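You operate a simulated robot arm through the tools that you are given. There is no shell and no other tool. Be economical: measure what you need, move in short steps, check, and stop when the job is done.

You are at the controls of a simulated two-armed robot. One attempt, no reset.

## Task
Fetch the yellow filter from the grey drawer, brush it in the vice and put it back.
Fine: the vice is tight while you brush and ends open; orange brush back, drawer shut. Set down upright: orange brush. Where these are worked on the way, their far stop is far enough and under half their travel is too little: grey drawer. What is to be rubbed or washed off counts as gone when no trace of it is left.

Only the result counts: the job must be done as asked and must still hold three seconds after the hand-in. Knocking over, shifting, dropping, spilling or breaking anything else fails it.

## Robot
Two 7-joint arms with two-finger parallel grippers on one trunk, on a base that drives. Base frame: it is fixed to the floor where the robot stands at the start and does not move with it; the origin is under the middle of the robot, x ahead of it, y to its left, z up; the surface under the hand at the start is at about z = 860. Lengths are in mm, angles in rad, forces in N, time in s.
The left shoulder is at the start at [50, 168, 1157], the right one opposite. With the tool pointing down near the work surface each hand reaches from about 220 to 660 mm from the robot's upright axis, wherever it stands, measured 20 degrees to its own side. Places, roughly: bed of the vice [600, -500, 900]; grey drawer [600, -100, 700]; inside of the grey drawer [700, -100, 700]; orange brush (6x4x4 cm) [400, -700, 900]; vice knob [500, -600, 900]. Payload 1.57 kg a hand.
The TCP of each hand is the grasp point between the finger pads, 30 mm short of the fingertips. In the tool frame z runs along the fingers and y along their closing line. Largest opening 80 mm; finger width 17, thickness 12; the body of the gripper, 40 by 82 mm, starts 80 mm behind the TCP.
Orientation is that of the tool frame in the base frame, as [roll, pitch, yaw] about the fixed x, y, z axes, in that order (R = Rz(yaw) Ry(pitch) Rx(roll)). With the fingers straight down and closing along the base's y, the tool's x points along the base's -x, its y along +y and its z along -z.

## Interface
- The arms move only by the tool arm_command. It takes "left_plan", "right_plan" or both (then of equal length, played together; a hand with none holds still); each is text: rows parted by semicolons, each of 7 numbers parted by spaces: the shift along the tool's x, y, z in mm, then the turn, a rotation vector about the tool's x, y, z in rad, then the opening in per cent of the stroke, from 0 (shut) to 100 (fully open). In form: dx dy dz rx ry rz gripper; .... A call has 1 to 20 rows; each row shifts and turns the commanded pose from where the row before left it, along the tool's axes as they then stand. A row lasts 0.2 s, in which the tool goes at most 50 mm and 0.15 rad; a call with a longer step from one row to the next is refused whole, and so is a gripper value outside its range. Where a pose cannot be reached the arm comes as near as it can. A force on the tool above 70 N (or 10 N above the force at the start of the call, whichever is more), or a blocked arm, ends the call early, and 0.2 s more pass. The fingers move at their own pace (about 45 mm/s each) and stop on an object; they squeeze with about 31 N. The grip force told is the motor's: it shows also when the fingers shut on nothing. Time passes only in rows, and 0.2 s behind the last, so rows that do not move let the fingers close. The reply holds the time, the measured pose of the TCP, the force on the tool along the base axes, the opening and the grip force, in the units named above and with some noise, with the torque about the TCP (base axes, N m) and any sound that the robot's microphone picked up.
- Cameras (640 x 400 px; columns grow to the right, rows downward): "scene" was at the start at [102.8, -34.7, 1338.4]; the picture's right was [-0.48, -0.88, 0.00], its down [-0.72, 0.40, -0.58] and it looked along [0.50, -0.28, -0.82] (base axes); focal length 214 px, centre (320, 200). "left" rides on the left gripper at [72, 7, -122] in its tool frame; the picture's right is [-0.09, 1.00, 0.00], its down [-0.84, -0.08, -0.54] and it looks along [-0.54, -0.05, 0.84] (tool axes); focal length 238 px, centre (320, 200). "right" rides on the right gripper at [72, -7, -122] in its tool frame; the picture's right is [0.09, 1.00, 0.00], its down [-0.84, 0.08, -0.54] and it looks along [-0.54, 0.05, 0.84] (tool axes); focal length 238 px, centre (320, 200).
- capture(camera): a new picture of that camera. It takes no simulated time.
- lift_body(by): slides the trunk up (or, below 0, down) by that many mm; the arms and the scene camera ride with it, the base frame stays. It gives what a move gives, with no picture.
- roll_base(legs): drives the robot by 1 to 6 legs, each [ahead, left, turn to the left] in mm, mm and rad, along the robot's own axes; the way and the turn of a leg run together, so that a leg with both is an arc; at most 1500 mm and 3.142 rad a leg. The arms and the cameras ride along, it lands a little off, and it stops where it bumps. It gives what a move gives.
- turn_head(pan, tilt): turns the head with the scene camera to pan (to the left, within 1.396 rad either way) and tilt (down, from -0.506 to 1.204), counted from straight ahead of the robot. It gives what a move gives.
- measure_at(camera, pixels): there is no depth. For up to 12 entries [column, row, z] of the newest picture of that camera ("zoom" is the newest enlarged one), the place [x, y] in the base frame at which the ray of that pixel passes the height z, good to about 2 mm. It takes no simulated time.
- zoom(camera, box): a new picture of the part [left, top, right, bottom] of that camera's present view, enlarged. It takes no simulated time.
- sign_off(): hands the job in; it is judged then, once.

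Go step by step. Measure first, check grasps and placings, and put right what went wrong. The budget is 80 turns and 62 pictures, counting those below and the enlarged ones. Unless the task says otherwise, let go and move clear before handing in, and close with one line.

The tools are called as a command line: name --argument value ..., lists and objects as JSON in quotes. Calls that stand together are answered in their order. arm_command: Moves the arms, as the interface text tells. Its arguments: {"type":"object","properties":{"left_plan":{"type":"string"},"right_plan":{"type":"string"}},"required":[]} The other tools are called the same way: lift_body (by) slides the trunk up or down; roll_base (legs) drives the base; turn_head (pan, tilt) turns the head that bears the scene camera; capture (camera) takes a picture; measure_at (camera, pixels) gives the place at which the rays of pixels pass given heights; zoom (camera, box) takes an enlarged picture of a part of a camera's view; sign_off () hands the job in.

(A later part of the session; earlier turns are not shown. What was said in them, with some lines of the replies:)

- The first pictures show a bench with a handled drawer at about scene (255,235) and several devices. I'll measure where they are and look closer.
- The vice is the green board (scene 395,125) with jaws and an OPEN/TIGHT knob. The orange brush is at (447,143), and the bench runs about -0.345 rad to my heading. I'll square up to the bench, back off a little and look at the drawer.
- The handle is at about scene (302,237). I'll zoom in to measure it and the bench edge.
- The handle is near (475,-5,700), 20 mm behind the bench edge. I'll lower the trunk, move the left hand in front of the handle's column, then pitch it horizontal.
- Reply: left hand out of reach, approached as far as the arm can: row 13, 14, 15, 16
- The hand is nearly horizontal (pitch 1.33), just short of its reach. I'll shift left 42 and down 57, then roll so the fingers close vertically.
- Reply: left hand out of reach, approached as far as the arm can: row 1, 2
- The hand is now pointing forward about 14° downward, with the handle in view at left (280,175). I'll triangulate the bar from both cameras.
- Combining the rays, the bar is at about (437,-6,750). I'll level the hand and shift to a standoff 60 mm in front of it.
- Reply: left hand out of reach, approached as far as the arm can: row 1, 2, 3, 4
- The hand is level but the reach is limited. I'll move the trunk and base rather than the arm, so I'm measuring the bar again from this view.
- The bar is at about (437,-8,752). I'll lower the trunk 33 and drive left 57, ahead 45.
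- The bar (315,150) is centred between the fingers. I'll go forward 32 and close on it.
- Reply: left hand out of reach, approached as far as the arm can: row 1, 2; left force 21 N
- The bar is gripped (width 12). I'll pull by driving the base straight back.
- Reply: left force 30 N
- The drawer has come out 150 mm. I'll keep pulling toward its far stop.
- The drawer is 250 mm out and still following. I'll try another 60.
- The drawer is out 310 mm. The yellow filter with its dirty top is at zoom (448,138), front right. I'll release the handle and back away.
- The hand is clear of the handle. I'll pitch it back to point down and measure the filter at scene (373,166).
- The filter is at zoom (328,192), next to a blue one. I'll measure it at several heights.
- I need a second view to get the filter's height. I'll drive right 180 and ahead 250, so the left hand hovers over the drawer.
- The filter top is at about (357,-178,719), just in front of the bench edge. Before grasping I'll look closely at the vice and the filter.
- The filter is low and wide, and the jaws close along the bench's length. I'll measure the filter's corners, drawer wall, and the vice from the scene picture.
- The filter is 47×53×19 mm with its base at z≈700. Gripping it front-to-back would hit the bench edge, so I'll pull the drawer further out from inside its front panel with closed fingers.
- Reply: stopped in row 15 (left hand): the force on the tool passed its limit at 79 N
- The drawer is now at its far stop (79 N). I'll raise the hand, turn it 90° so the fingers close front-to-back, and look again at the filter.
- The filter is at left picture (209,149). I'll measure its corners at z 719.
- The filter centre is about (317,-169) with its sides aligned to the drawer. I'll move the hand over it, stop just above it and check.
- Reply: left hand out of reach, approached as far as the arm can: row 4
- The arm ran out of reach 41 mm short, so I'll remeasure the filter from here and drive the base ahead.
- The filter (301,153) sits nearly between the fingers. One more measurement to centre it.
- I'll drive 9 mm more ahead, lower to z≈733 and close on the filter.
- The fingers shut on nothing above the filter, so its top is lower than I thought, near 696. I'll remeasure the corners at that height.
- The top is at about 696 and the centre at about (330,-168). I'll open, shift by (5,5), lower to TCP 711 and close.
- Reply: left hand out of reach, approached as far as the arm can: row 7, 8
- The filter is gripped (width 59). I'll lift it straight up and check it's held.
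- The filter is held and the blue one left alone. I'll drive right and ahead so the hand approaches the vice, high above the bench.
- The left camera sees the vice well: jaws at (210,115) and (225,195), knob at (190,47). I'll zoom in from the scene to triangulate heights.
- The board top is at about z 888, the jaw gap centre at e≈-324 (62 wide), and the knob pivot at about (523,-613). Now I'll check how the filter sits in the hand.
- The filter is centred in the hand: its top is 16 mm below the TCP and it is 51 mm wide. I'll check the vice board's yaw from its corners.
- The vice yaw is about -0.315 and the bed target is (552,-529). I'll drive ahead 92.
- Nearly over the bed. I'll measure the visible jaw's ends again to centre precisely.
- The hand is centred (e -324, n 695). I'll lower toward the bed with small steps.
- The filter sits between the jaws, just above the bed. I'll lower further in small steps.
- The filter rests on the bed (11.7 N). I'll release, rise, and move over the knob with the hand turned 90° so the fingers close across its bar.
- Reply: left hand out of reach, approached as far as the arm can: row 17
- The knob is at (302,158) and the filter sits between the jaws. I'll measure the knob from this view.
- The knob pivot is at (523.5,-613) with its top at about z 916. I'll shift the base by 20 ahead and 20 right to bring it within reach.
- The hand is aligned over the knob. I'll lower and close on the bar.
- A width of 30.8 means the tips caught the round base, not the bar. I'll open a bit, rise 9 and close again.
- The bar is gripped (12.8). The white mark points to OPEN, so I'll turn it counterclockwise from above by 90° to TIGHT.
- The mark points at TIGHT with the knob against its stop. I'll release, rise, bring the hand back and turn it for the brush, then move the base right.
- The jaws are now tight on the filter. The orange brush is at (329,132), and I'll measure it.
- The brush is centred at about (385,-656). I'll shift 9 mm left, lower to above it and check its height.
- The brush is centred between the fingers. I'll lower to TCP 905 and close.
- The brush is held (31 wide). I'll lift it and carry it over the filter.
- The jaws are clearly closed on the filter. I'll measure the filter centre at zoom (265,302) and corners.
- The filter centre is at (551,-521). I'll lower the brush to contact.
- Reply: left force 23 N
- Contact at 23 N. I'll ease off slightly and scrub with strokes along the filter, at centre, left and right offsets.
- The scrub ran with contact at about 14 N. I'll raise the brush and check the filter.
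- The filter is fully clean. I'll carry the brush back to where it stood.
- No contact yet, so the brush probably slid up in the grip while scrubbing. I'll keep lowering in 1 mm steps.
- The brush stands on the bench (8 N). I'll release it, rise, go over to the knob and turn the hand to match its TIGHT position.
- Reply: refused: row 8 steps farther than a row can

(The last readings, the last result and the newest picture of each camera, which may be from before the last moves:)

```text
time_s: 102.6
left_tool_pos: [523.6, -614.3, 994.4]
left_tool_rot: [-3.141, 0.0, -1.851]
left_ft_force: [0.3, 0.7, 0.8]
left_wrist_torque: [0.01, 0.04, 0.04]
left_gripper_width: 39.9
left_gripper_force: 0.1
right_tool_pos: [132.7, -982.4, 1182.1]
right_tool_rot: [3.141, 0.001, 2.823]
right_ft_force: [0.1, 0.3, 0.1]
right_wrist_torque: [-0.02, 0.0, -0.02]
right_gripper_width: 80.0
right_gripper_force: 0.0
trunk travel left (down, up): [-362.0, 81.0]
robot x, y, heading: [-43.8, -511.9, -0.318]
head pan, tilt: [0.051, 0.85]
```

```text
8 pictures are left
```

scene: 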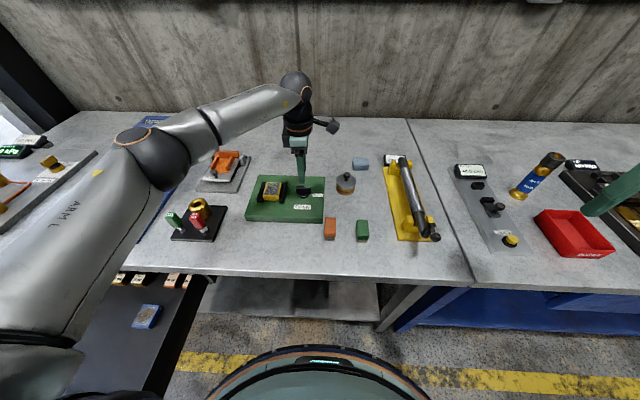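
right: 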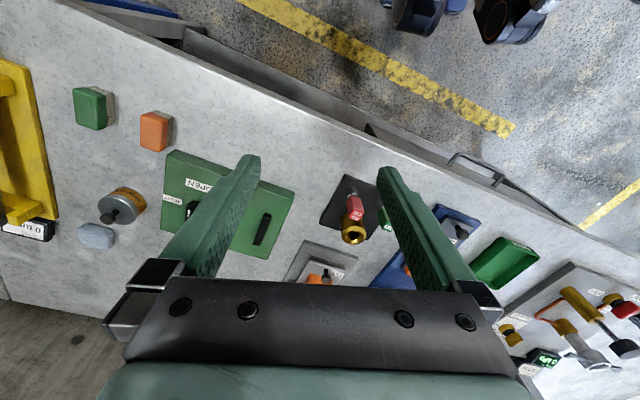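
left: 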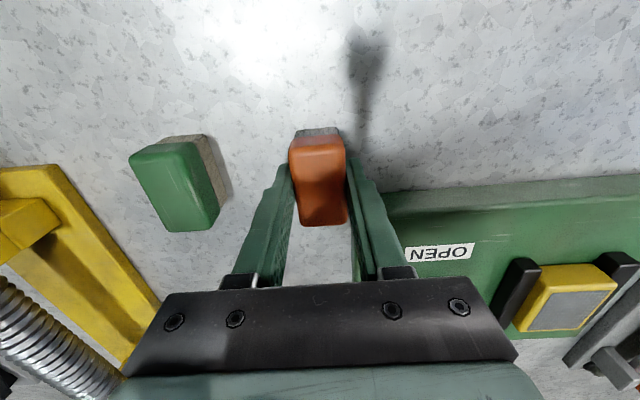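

The brush stands upright at scene (330,228) and the hand is over the knob. I'll lower, grip and turn it back to OPEN.

arm_command --left_plan "0 0 35 0 0 0 50;0 0 26 0 0 0 50;0 0 0 0 0 0 50;0 0 0 0 0 0 0;0 0 0 0 0 0 0;0 0 0 0 0 0 0;0 0 0 0 0 0 0"

arm_command --left_plan "0 0 0 0 0 0.15 0;0 0 0 0 0 0.15 0;0 0 0 0 0 0.15 0;0 0 0 0 0 0.15 0;0 0 0 0 0 0.15 0;0 0 0 0 0 0.15 0;0 0 0 0 0 0.15 0;0 0 0 0 0 0.15 0;0 0 0 0 0 0.15 0;0 0 0 0 0 0.15 0;0 0 0 0 0 0.12 0;0 0 0 0 0 0 0"

capture --camera "left"

```text
time_s: 104.2
left_tool_pos: [523.8, -613.7, 933.2]
left_tool_rot: [-3.141, 0.001, -1.857]
left_ft_force: [-3.6, 1.7, -2.6]
left_wrist_torque: [-0.06, -0.25, -0.42]
left_gripper_width: 13.3
left_gripper_force: 29.8
right_tool_pos: [132.2, -982.0, 1182.5]
right_tool_rot: [-3.141, 0.0, 2.823]
right_ft_force: [0.8, 0.5, 0.2]
right_wrist_torque: [0.02, -0.01, 0.0]
right_gripper_width: 80.2
right_gripper_force: 0.1
trunk travel left (down, up): [-362.0, 81.0]
robot x, y, heading: [-44.7, -504.8, -0.316]
head pan, tilt: [0.051, 0.85]
```

```text
time_s: 106.8
left_tool_pos: [522.8, -613.2, 933.6]
left_tool_rot: [3.141, -0.001, 2.811]
left_ft_force: [-10.0, 4.5, -5.0]
left_wrist_torque: [-0.31, 0.04, 0.58]
left_gripper_width: 12.6
left_gripper_force: 29.5
right_tool_pos: [130.8, -982.5, 1183.2]
right_tool_rot: [-3.14, -0.001, 2.825]
right_ft_force: [-0.4, 0.0, -0.2]
right_wrist_torque: [-0.01, -0.05, -0.01]
right_gripper_width: 80.1
right_gripper_force: 0.1
trunk travel left (down, up): [-362.0, 81.0]
robot x, y, heading: [-46.6, -509.6, -0.315]
head pan, tilt: [0.051, 0.85]
```

```text
7 pictures are left
```

left: 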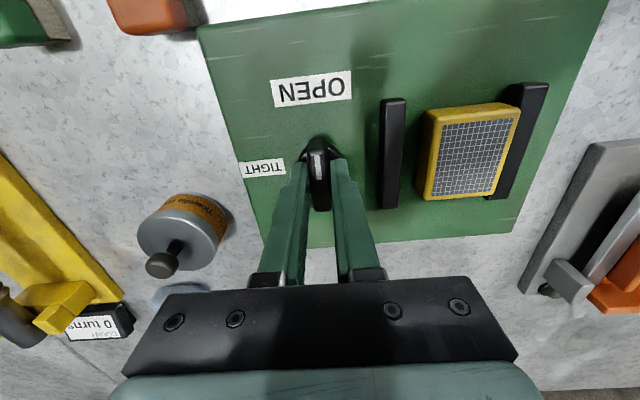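

The vice is open with the clean filter lying in it. I'll measure the filter's corners and release the knob.

measure_at --camera "left" --pixels '[[435, 118, 905], [521, 106, 905], [496, 190, 905], [424, 199, 905], [384, 206, 900], [542, 83, 900]]'

arm_command --left_plan "0 0 0 0 0 0 50;0 0 0 0 0 0 50;0 0 0 0 0 0 50;0 0 -30 0 0 0 60;0 0 -32 0 0 0 100;0 0 0 0 0 0 100"

```text
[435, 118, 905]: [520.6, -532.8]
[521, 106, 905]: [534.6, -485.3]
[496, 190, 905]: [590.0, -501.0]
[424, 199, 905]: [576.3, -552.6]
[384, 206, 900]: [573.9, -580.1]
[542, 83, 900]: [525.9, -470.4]
```

```text
time_s: 108.2
left_tool_pos: [523.4, -614.2, 996.0]
left_tool_rot: [3.14, 0.001, 2.809]
left_ft_force: [-0.1, 1.0, 0.8]
left_wrist_torque: [0.01, -0.02, -0.01]
left_gripper_width: 80.0
left_gripper_force: 0.1
right_tool_pos: [132.9, -982.4, 1181.0]
right_tool_rot: [-3.141, -0.001, 2.822]
right_ft_force: [-0.3, 0.1, 0.7]
right_wrist_torque: [0.01, 0.02, -0.01]
right_gripper_width: 79.8
right_gripper_force: 0.0
trunk travel left (down, up): [-362.0, 81.0]
robot x, y, heading: [-43.7, -506.0, -0.318]
head pan, tilt: [0.051, 0.85]
```

The filter centre is at about (554,-520). I'll turn the hand, move over it, lower to z 923 and grip it.

arm_command --left_plan "0 0 0 0 0 -0.15 100;0 0 0 0 0 -0.15 100;0 0 0 0 0 -0.15 100;0 0 0 0 0 -0.15 100;0 0 0 0 0 -0.15 100;0 0 0 0 0 -0.15 100;0 0 0 0 0 -0.15 100;0 0 0 0 0 -0.15 100;0 0 0 0 0 -0.15 100;0 0 0 0 0 -0.15 100;0 0 0 0 0 -0.09 100;-33 0 0 0 0 0 100;-33 0 0 0 0 0 100;-33 0 0 0 0 0 100;0 0 25 0 0 0 100;0 0 0 0 0 0 100"

capture --camera "left"

```text
time_s: 111.6
left_tool_pos: [554.3, -520.3, 970.6]
left_tool_rot: [-3.142, -0.001, -1.886]
left_ft_force: [0.7, -0.1, -0.8]
left_wrist_torque: [-0.01, -0.02, 0.02]
left_gripper_width: 79.9
left_gripper_force: 0.0
right_tool_pos: [131.7, -982.8, 1181.8]
right_tool_rot: [3.141, 0.002, 2.824]
right_ft_force: [0.3, -1.2, 0.0]
right_wrist_torque: [0.0, 0.02, 0.01]
right_gripper_width: 80.0
right_gripper_force: 0.0
trunk travel left (down, up): [-362.0, 81.0]
robot x, y, heading: [-44.5, -508.1, -0.311]
head pan, tilt: [0.051, 0.85]
```

```text
6 pictures are left
```

left: 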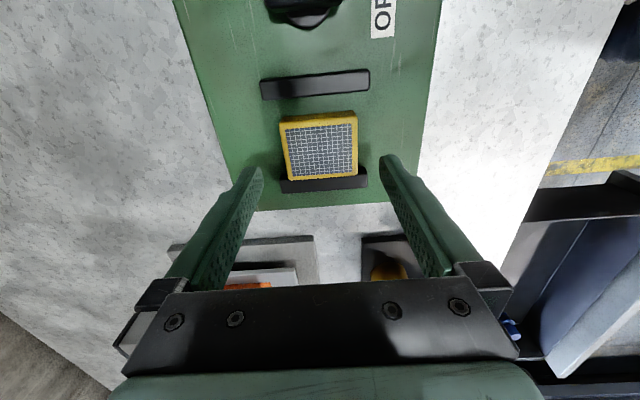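

The filter is centred between the fingers at (320,150). I'll lower and grip.

arm_command --left_plan "0 0 25 0 0 0 100;0 0 22 0 0 0 100;0 0 0 0 0 0 100;0 0 0 0 0 0 0;0 0 0 0 0 0 0;0 0 0 0 0 0 0;0 0 0 0 0 0 0"

```text
time_s: 113.2
left_tool_pos: [553.6, -520.9, 921.6]
left_tool_rot: [-3.14, 0.002, -1.885]
left_ft_force: [-0.4, -0.6, 0.7]
left_wrist_torque: [-0.02, 0.0, 0.02]
left_gripper_width: 59.5
left_gripper_force: 31.1
right_tool_pos: [133.6, -981.9, 1181.0]
right_tool_rot: [-3.14, -0.002, 2.824]
right_ft_force: [0.7, 0.8, -0.7]
right_wrist_torque: [-0.01, -0.01, 0.02]
right_gripper_width: 80.1
right_gripper_force: 0.1
trunk travel left (down, up): [-362.0, 81.0]
robot x, y, heading: [-43.2, -509.3, -0.319]
head pan, tilt: [0.051, 0.85]
```

Gripped at 59.5. I'll lift, back out, and drive left to above the drawer spot.

arm_command --left_plan "0 0 -23 0 0 0 0;0 0 -23 0 0 0 0;0 0 -23 0 0 0 0;0 0 0 0 0 0 0"

roll_base --legs '[[-331, 0, 0], [0, 263, 0]]'

turn_head --pan 0.3 --tilt 0.85

capture --camera "scene"

```text
time_s: 114.2
left_tool_pos: [553.1, -520.6, 989.6]
left_tool_rot: [3.141, 0.002, -1.887]
left_ft_force: [0.1, 1.3, -1.2]
left_wrist_torque: [-0.01, 0.02, 0.02]
left_gripper_width: 59.1
left_gripper_force: 30.9
right_tool_pos: [132.8, -981.9, 1181.4]
right_tool_rot: [-3.14, -0.001, 2.825]
right_ft_force: [-0.3, 0.2, -0.2]
right_wrist_torque: [0.03, 0.02, -0.02]
right_gripper_width: 79.8
right_gripper_force: 0.0
trunk travel left (down, up): [-362.0, 81.0]
robot x, y, heading: [-42.1, -510.1, -0.319]
head pan, tilt: [0.051, 0.85]
```

```text
time_s: 118.9
left_tool_pos: [324.7, -172.4, 990.8]
left_tool_rot: [3.141, 0.001, -1.892]
left_ft_force: [-0.2, -0.4, -1.9]
left_wrist_torque: [-0.03, -0.02, -0.01]
left_gripper_width: 59.0
left_gripper_force: 31.1
right_tool_pos: [-98.6, -631.1, 1181.3]
right_tool_rot: [3.14, -0.001, 2.816]
right_ft_force: [0.3, 0.7, 0.4]
right_wrist_torque: [0.0, 0.01, 0.0]
right_gripper_width: 79.9
right_gripper_force: 0.0
trunk travel left (down, up): [-362.0, 81.0]
robot x, y, heading: [-270.0, -157.8, -0.327]
head pan, tilt: [0.051, 0.85]
```

```text
time_s: 119.7
left_tool_pos: [324.3, -172.3, 990.9]
left_tool_rot: [-3.141, 0.003, -1.891]
left_ft_force: [0.2, 0.3, -1.5]
left_wrist_torque: [-0.01, 0.02, 0.0]
left_gripper_width: 59.0
left_gripper_force: 30.6
right_tool_pos: [-100.4, -632.1, 1181.1]
right_tool_rot: [3.141, -0.003, 2.817]
right_ft_force: [0.1, -0.6, -0.4]
right_wrist_torque: [0.02, 0.0, 0.0]
right_gripper_width: 80.1
right_gripper_force: 0.0
trunk travel left (down, up): [-362.0, 81.0]
robot x, y, heading: [-272.9, -158.1, -0.33]
head pan, tilt: [0.3, 0.85]
```

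```text
5 pictures are left
```

scene: 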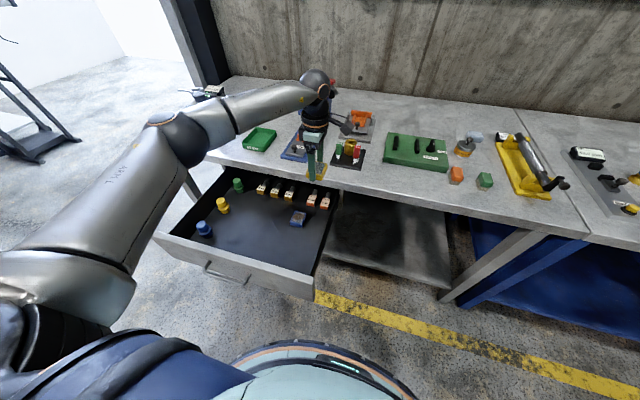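

The drawer is still fully out and the spot is free. I'll fine-align and lower by arm, then by trunk.

arm_command --left_plan "-6.9 2.1 0 0 0 0.023 0;0 0 30 0 0 0 0;0 0 30 0 0 0 0;0 0 30 0 0 0 0;0 0 27 0 0 0 0;0 0 0 0 0 0 0"

lift_body --by -145

capture --camera "left"

```text
time_s: 121.1
left_tool_pos: [325.9, -164.7, 872.7]
left_tool_rot: [3.141, 0.002, -1.914]
left_ft_force: [0.0, -0.6, -1.6]
left_wrist_torque: [0.01, 0.02, -0.04]
left_gripper_width: 59.4
left_gripper_force: 31.0
right_tool_pos: [-99.5, -631.8, 1181.9]
right_tool_rot: [-3.139, 0.0, 2.818]
right_ft_force: [-0.2, 0.7, 0.0]
right_wrist_torque: [0.0, -0.04, -0.04]
right_gripper_width: 79.9
right_gripper_force: 0.1
trunk travel left (down, up): [-362.0, 81.0]
robot x, y, heading: [-271.5, -155.5, -0.32]
head pan, tilt: [0.3, 0.85]
```

```text
time_s: 122.8
left_tool_pos: [324.1, -164.4, 728.9]
left_tool_rot: [3.142, 0.0, -1.914]
left_ft_force: [0.2, 0.4, -1.8]
left_wrist_torque: [-0.02, 0.04, 0.02]
left_gripper_width: 59.3
left_gripper_force: 30.9
right_tool_pos: [-101.1, -632.3, 1035.2]
right_tool_rot: [3.141, 0.001, 2.816]
right_ft_force: [-0.3, -0.1, -0.6]
right_wrist_torque: [0.0, 0.02, -0.02]
right_gripper_width: 79.9
right_gripper_force: 0.0
trunk travel left (down, up): [-217.0, 226.0]
robot x, y, heading: [-271.0, -151.9, -0.326]
head pan, tilt: [0.3, 0.85]
```

```text
4 pictures are left
```

left: 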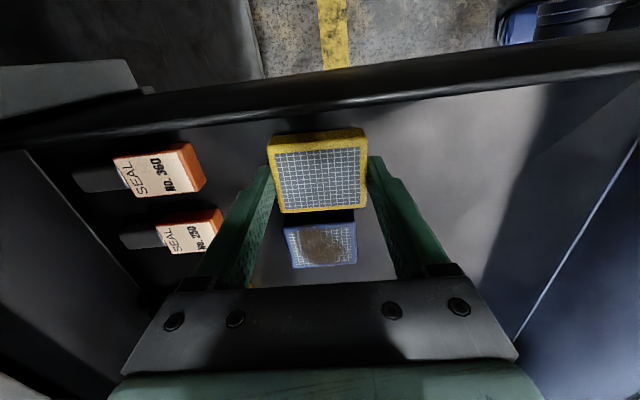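

It matches the original view. I'll lower the last 16 mm gently.

arm_command --left_plan "0 0 8 0 0 0 0;0 0 5 0 0 0 0;0 0 2 0 0 0 0;0 0 1.5 0 0 0 0;0 0 0 0 0 0 0"

```text
time_s: 124.0
left_tool_pos: [326.3, -164.0, 712.8]
left_tool_rot: [-3.141, 0.003, -1.914]
left_ft_force: [0.3, -0.3, 2.4]
left_wrist_torque: [0.08, 0.06, -0.03]
left_gripper_width: 59.2
left_gripper_force: 31.2
right_tool_pos: [-100.2, -631.4, 1036.9]
right_tool_rot: [-3.141, 0.0, 2.816]
right_ft_force: [-0.8, 1.2, 0.0]
right_wrist_torque: [0.05, -0.02, 0.02]
right_gripper_width: 80.0
right_gripper_force: 0.1
trunk travel left (down, up): [-217.0, 226.0]
robot x, y, heading: [-271.9, -154.5, -0.322]
head pan, tilt: [0.3, 0.85]
```

The filter is on the drawer floor. I'll release it, rise clear, then back the robot away from the drawer.

arm_command --left_plan "0 0 0 0 0 0 100;0 0 0 0 0 0 100;0 0 0 0 0 0 100;0 0 0 0 0 0 100;0 0 -20 0 0 0 100;0 0 -40 0 0 0 100;0 0 -45 0 0 0 100;0 0 0 0 0 0 100"

lift_body --by 120

roll_base --legs '[[-345, 0, 0], [0, 72, 0]]'

arm_command --left_plan "0 0 0 0 0 0.15 0;0 0 0 0 0 0.15 0;0 0 0 0 0 0.15 0;0 0 0 0 0 0.15 0;0 0 0 0 0 0.15 0;0 0 0 0 0 0.15 0;0 0 0 0 0 0.15 0;0 0 0 0 0 0.15 0;0 0 0 0 0 0.15 0;0 0 0 0 0 0.15 0;0 0 0 0 0 0.09 0;0 0 0 0 -0.15 0 0;0 0 0 0 -0.15 0 0;0 0 0 0 -0.15 0 0;0 0 0 0 -0.15 0 0;0 0 0 0 -0.15 0 0;0 0 0 0 0 0 0"

capture --camera "scene"

```text
time_s: 125.8
left_tool_pos: [326.8, -165.5, 817.2]
left_tool_rot: [-3.141, 0.001, -1.915]
left_ft_force: [0.5, 0.0, -0.1]
left_wrist_torque: [0.0, -0.03, -0.01]
left_gripper_width: 79.7
left_gripper_force: 0.0
right_tool_pos: [-99.5, -632.5, 1036.9]
right_tool_rot: [-3.14, 0.001, 2.817]
right_ft_force: [1.2, -0.7, 0.4]
right_wrist_torque: [-0.02, -0.02, 0.0]
right_gripper_width: 80.2
right_gripper_force: 0.1
trunk travel left (down, up): [-217.0, 226.0]
robot x, y, heading: [-274.5, -157.1, -0.323]
head pan, tilt: [0.3, 0.85]
```

```text
time_s: 127.3
left_tool_pos: [325.7, -165.3, 936.3]
left_tool_rot: [3.142, 0.003, -1.916]
left_ft_force: [0.3, 0.6, 0.0]
left_wrist_torque: [0.02, 0.01, -0.02]
left_gripper_width: 80.0
left_gripper_force: 0.1
right_tool_pos: [-99.1, -632.0, 1155.3]
right_tool_rot: [3.141, -0.002, 2.817]
right_ft_force: [-0.6, 0.1, 0.7]
right_wrist_torque: [-0.01, 0.04, -0.01]
right_gripper_width: 80.0
right_gripper_force: 0.1
trunk travel left (down, up): [-337.0, 106.0]
robot x, y, heading: [-273.3, -159.0, -0.323]
head pan, tilt: [0.3, 0.85]
```

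```text
time_s: 130.4
left_tool_pos: [21.4, 11.3, 937.0]
left_tool_rot: [-3.141, 0.0, -1.917]
left_ft_force: [0.1, 0.4, -0.5]
left_wrist_torque: [-0.01, -0.01, -0.01]
left_gripper_width: 79.7
left_gripper_force: 0.1
right_tool_pos: [-406.2, -453.4, 1156.3]
right_tool_rot: [-3.139, 0.0, 2.812]
right_ft_force: [-0.8, -0.3, 1.0]
right_wrist_torque: [-0.01, 0.0, 0.01]
right_gripper_width: 80.3
right_gripper_force: 0.0
trunk travel left (down, up): [-337.0, 106.0]
robot x, y, heading: [-579.8, 24.0, -0.331]
head pan, tilt: [0.3, 0.85]
```

```text
time_s: 134.1
left_tool_pos: [20.6, 10.3, 938.5]
left_tool_rot: [3.141, 0.751, 2.775]
left_ft_force: [0.3, -0.4, 0.1]
left_wrist_torque: [0.0, 0.01, 0.01]
left_gripper_width: 0.1
left_gripper_force: 21.1
right_tool_pos: [-406.8, -453.2, 1157.0]
right_tool_rot: [-3.14, -0.001, 2.811]
right_ft_force: [-0.5, 0.7, 0.4]
right_wrist_torque: [-0.03, -0.01, -0.02]
right_gripper_width: 80.1
right_gripper_force: 0.0
trunk travel left (down, up): [-337.0, 106.0]
robot x, y, heading: [-576.8, 24.9, -0.331]
head pan, tilt: [0.3, 0.85]
```

```text
3 pictures are left
```

scene: 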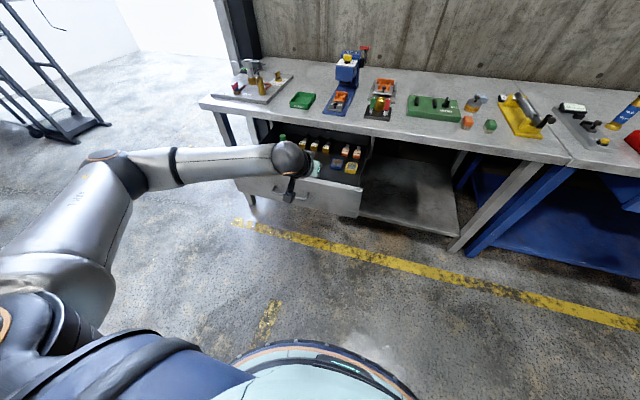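

The filter is back beside the blue one, clean. I'll lower the tilted closed hand in front of the drawer panel and push by driving.

lift_body --by -190

roll_base --legs '[[300, 0, 0]]'

```text
time_s: 136.1
left_tool_pos: [20.7, 10.3, 746.1]
left_tool_rot: [3.139, 0.75, 2.775]
left_ft_force: [-0.7, -1.6, 0.1]
left_wrist_torque: [-0.04, -0.03, -0.03]
left_gripper_width: 0.2
left_gripper_force: 21.1
right_tool_pos: [-406.6, -452.9, 967.0]
right_tool_rot: [-3.141, 0.0, 2.811]
right_ft_force: [-0.5, 0.1, 0.8]
right_wrist_torque: [0.0, -0.03, 0.01]
right_gripper_width: 79.9
right_gripper_force: 0.0
trunk travel left (down, up): [-147.0, 296.0]
robot x, y, heading: [-572.8, 24.2, -0.334]
head pan, tilt: [0.3, 0.85]
```

```text
time_s: 138.2
left_tool_pos: [302.2, -86.5, 745.9]
left_tool_rot: [3.141, 0.75, 2.774]
left_ft_force: [0.2, -0.6, 0.2]
left_wrist_torque: [-0.03, 0.01, 0.01]
left_gripper_width: 0.2
left_gripper_force: 21.3
right_tool_pos: [-125.4, -550.0, 966.8]
right_tool_rot: [-3.141, 0.001, 2.81]
right_ft_force: [-0.2, 0.2, -0.1]
right_wrist_torque: [0.01, 0.0, 0.0]
right_gripper_width: 79.7
right_gripper_force: 0.1
trunk travel left (down, up): [-147.0, 296.0]
robot x, y, heading: [-294.0, -75.3, -0.325]
head pan, tilt: [0.3, 0.85]
```

The hand moved with the base with no force left at rest. I'll check that the drawer followed.

capture --camera "scene"

```text
2 pictures are left
```

scene: 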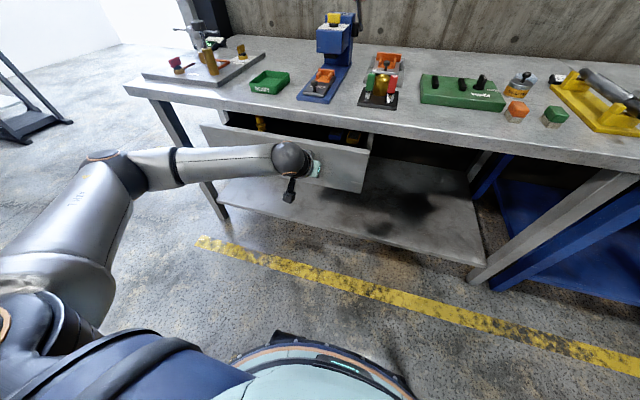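

The drawer is closing. I'll drive 80 more, then finish with force feedback.

roll_base --legs '[[80, 0, 0]]'

```text
time_s: 139.2
left_tool_pos: [375.4, -110.8, 746.4]
left_tool_rot: [3.14, 0.748, 2.774]
left_ft_force: [-0.4, 0.5, -1.1]
left_wrist_torque: [0.02, 0.02, -0.01]
left_gripper_width: 0.1
left_gripper_force: 21.3
right_tool_pos: [-51.6, -576.0, 966.7]
right_tool_rot: [-3.14, -0.001, 2.812]
right_ft_force: [-0.3, -0.3, 0.3]
right_wrist_torque: [-0.02, -0.01, 0.0]
right_gripper_width: 80.3
right_gripper_force: 0.1
trunk travel left (down, up): [-147.0, 296.0]
robot x, y, heading: [-219.4, -101.7, -0.332]
head pan, tilt: [0.3, 0.85]
```

I'll finish with the arm, pushing horizontally in 6 mm rows until the stop is felt.

arm_command --left_plan "-4.4 0 4.1 0 0 0 0;-4.4 0 4.1 0 0 0 0;-4.4 0 4.1 0 0 0 0;-4.4 0 4.1 0 0 0 0;-4.4 0 4.1 0 0 0 0;-4.4 0 4.1 0 0 0 0;-4.4 0 4.1 0 0 0 0;-4.4 0 4.1 0 0 0 0;-4.4 0 4.1 0 0 0 0;-4.4 0 4.1 0 0 0 0"

```text
time_s: 141.0
left_tool_pos: [407.7, -126.4, 742.2]
left_tool_rot: [-3.141, 0.726, 2.774]
left_ft_force: [-19.2, 7.1, 4.8]
left_wrist_torque: [0.06, 0.22, 0.05]
left_gripper_width: 0.0
left_gripper_force: 21.3
right_tool_pos: [-53.0, -574.7, 967.5]
right_tool_rot: [-3.14, 0.0, 2.813]
right_ft_force: [0.2, 0.1, -0.2]
right_wrist_torque: [-0.01, 0.0, -0.01]
right_gripper_width: 79.7
right_gripper_force: 0.0
trunk travel left (down, up): [-147.0, 296.0]
robot x, y, heading: [-221.9, -101.7, -0.325]
head pan, tilt: [0.3, 0.85]
stopped in row 8 (left hand): the force on the tool passed its limit at 76 N (the readings are from after the stop); the commanded pose is now the measured one
5 turns are left
```

The stop was reached at 76 N, so the drawer should be shut. I'll back off and look.

roll_base --legs '[[-200, 0, 0]]'

capture --camera "scene"

```text
time_s: 142.6
left_tool_pos: [224.8, -62.9, 741.6]
left_tool_rot: [3.14, 0.729, 2.774]
left_ft_force: [0.8, -0.5, -0.1]
left_wrist_torque: [-0.01, 0.01, 0.0]
left_gripper_width: 0.1
left_gripper_force: 20.9
right_tool_pos: [-239.1, -511.6, 967.4]
right_tool_rot: [-3.141, 0.0, 2.812]
right_ft_force: [0.1, 0.2, -0.1]
right_wrist_torque: [-0.01, -0.04, -0.01]
right_gripper_width: 79.8
right_gripper_force: 0.0
trunk travel left (down, up): [-147.0, 296.0]
robot x, y, heading: [-410.4, -34.2, -0.332]
head pan, tilt: [0.3, 0.85]
```

```text
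1 pictures are left
4 turns are left
```

scene: 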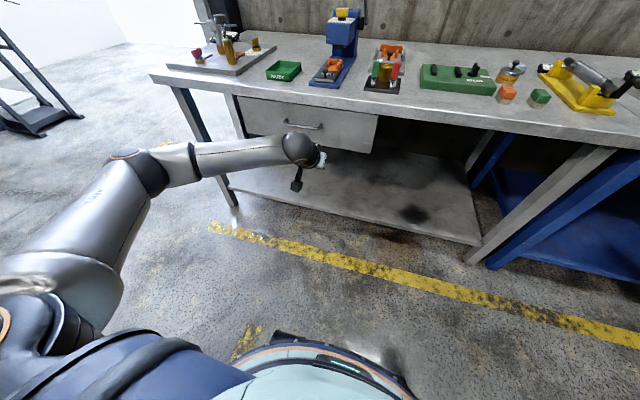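

The drawer is shut flush at scene (310,125). The vice stands open and empty, and the orange brush is upright in its place at (507,92). The hands are clear, so I'm handing in.

sign_off

```text
The job is handed in.
```

The yellow filter was brushed clean in the tightened vice and is back in the shut grey drawer. The vice is open and the orange brush is upright where it stood.
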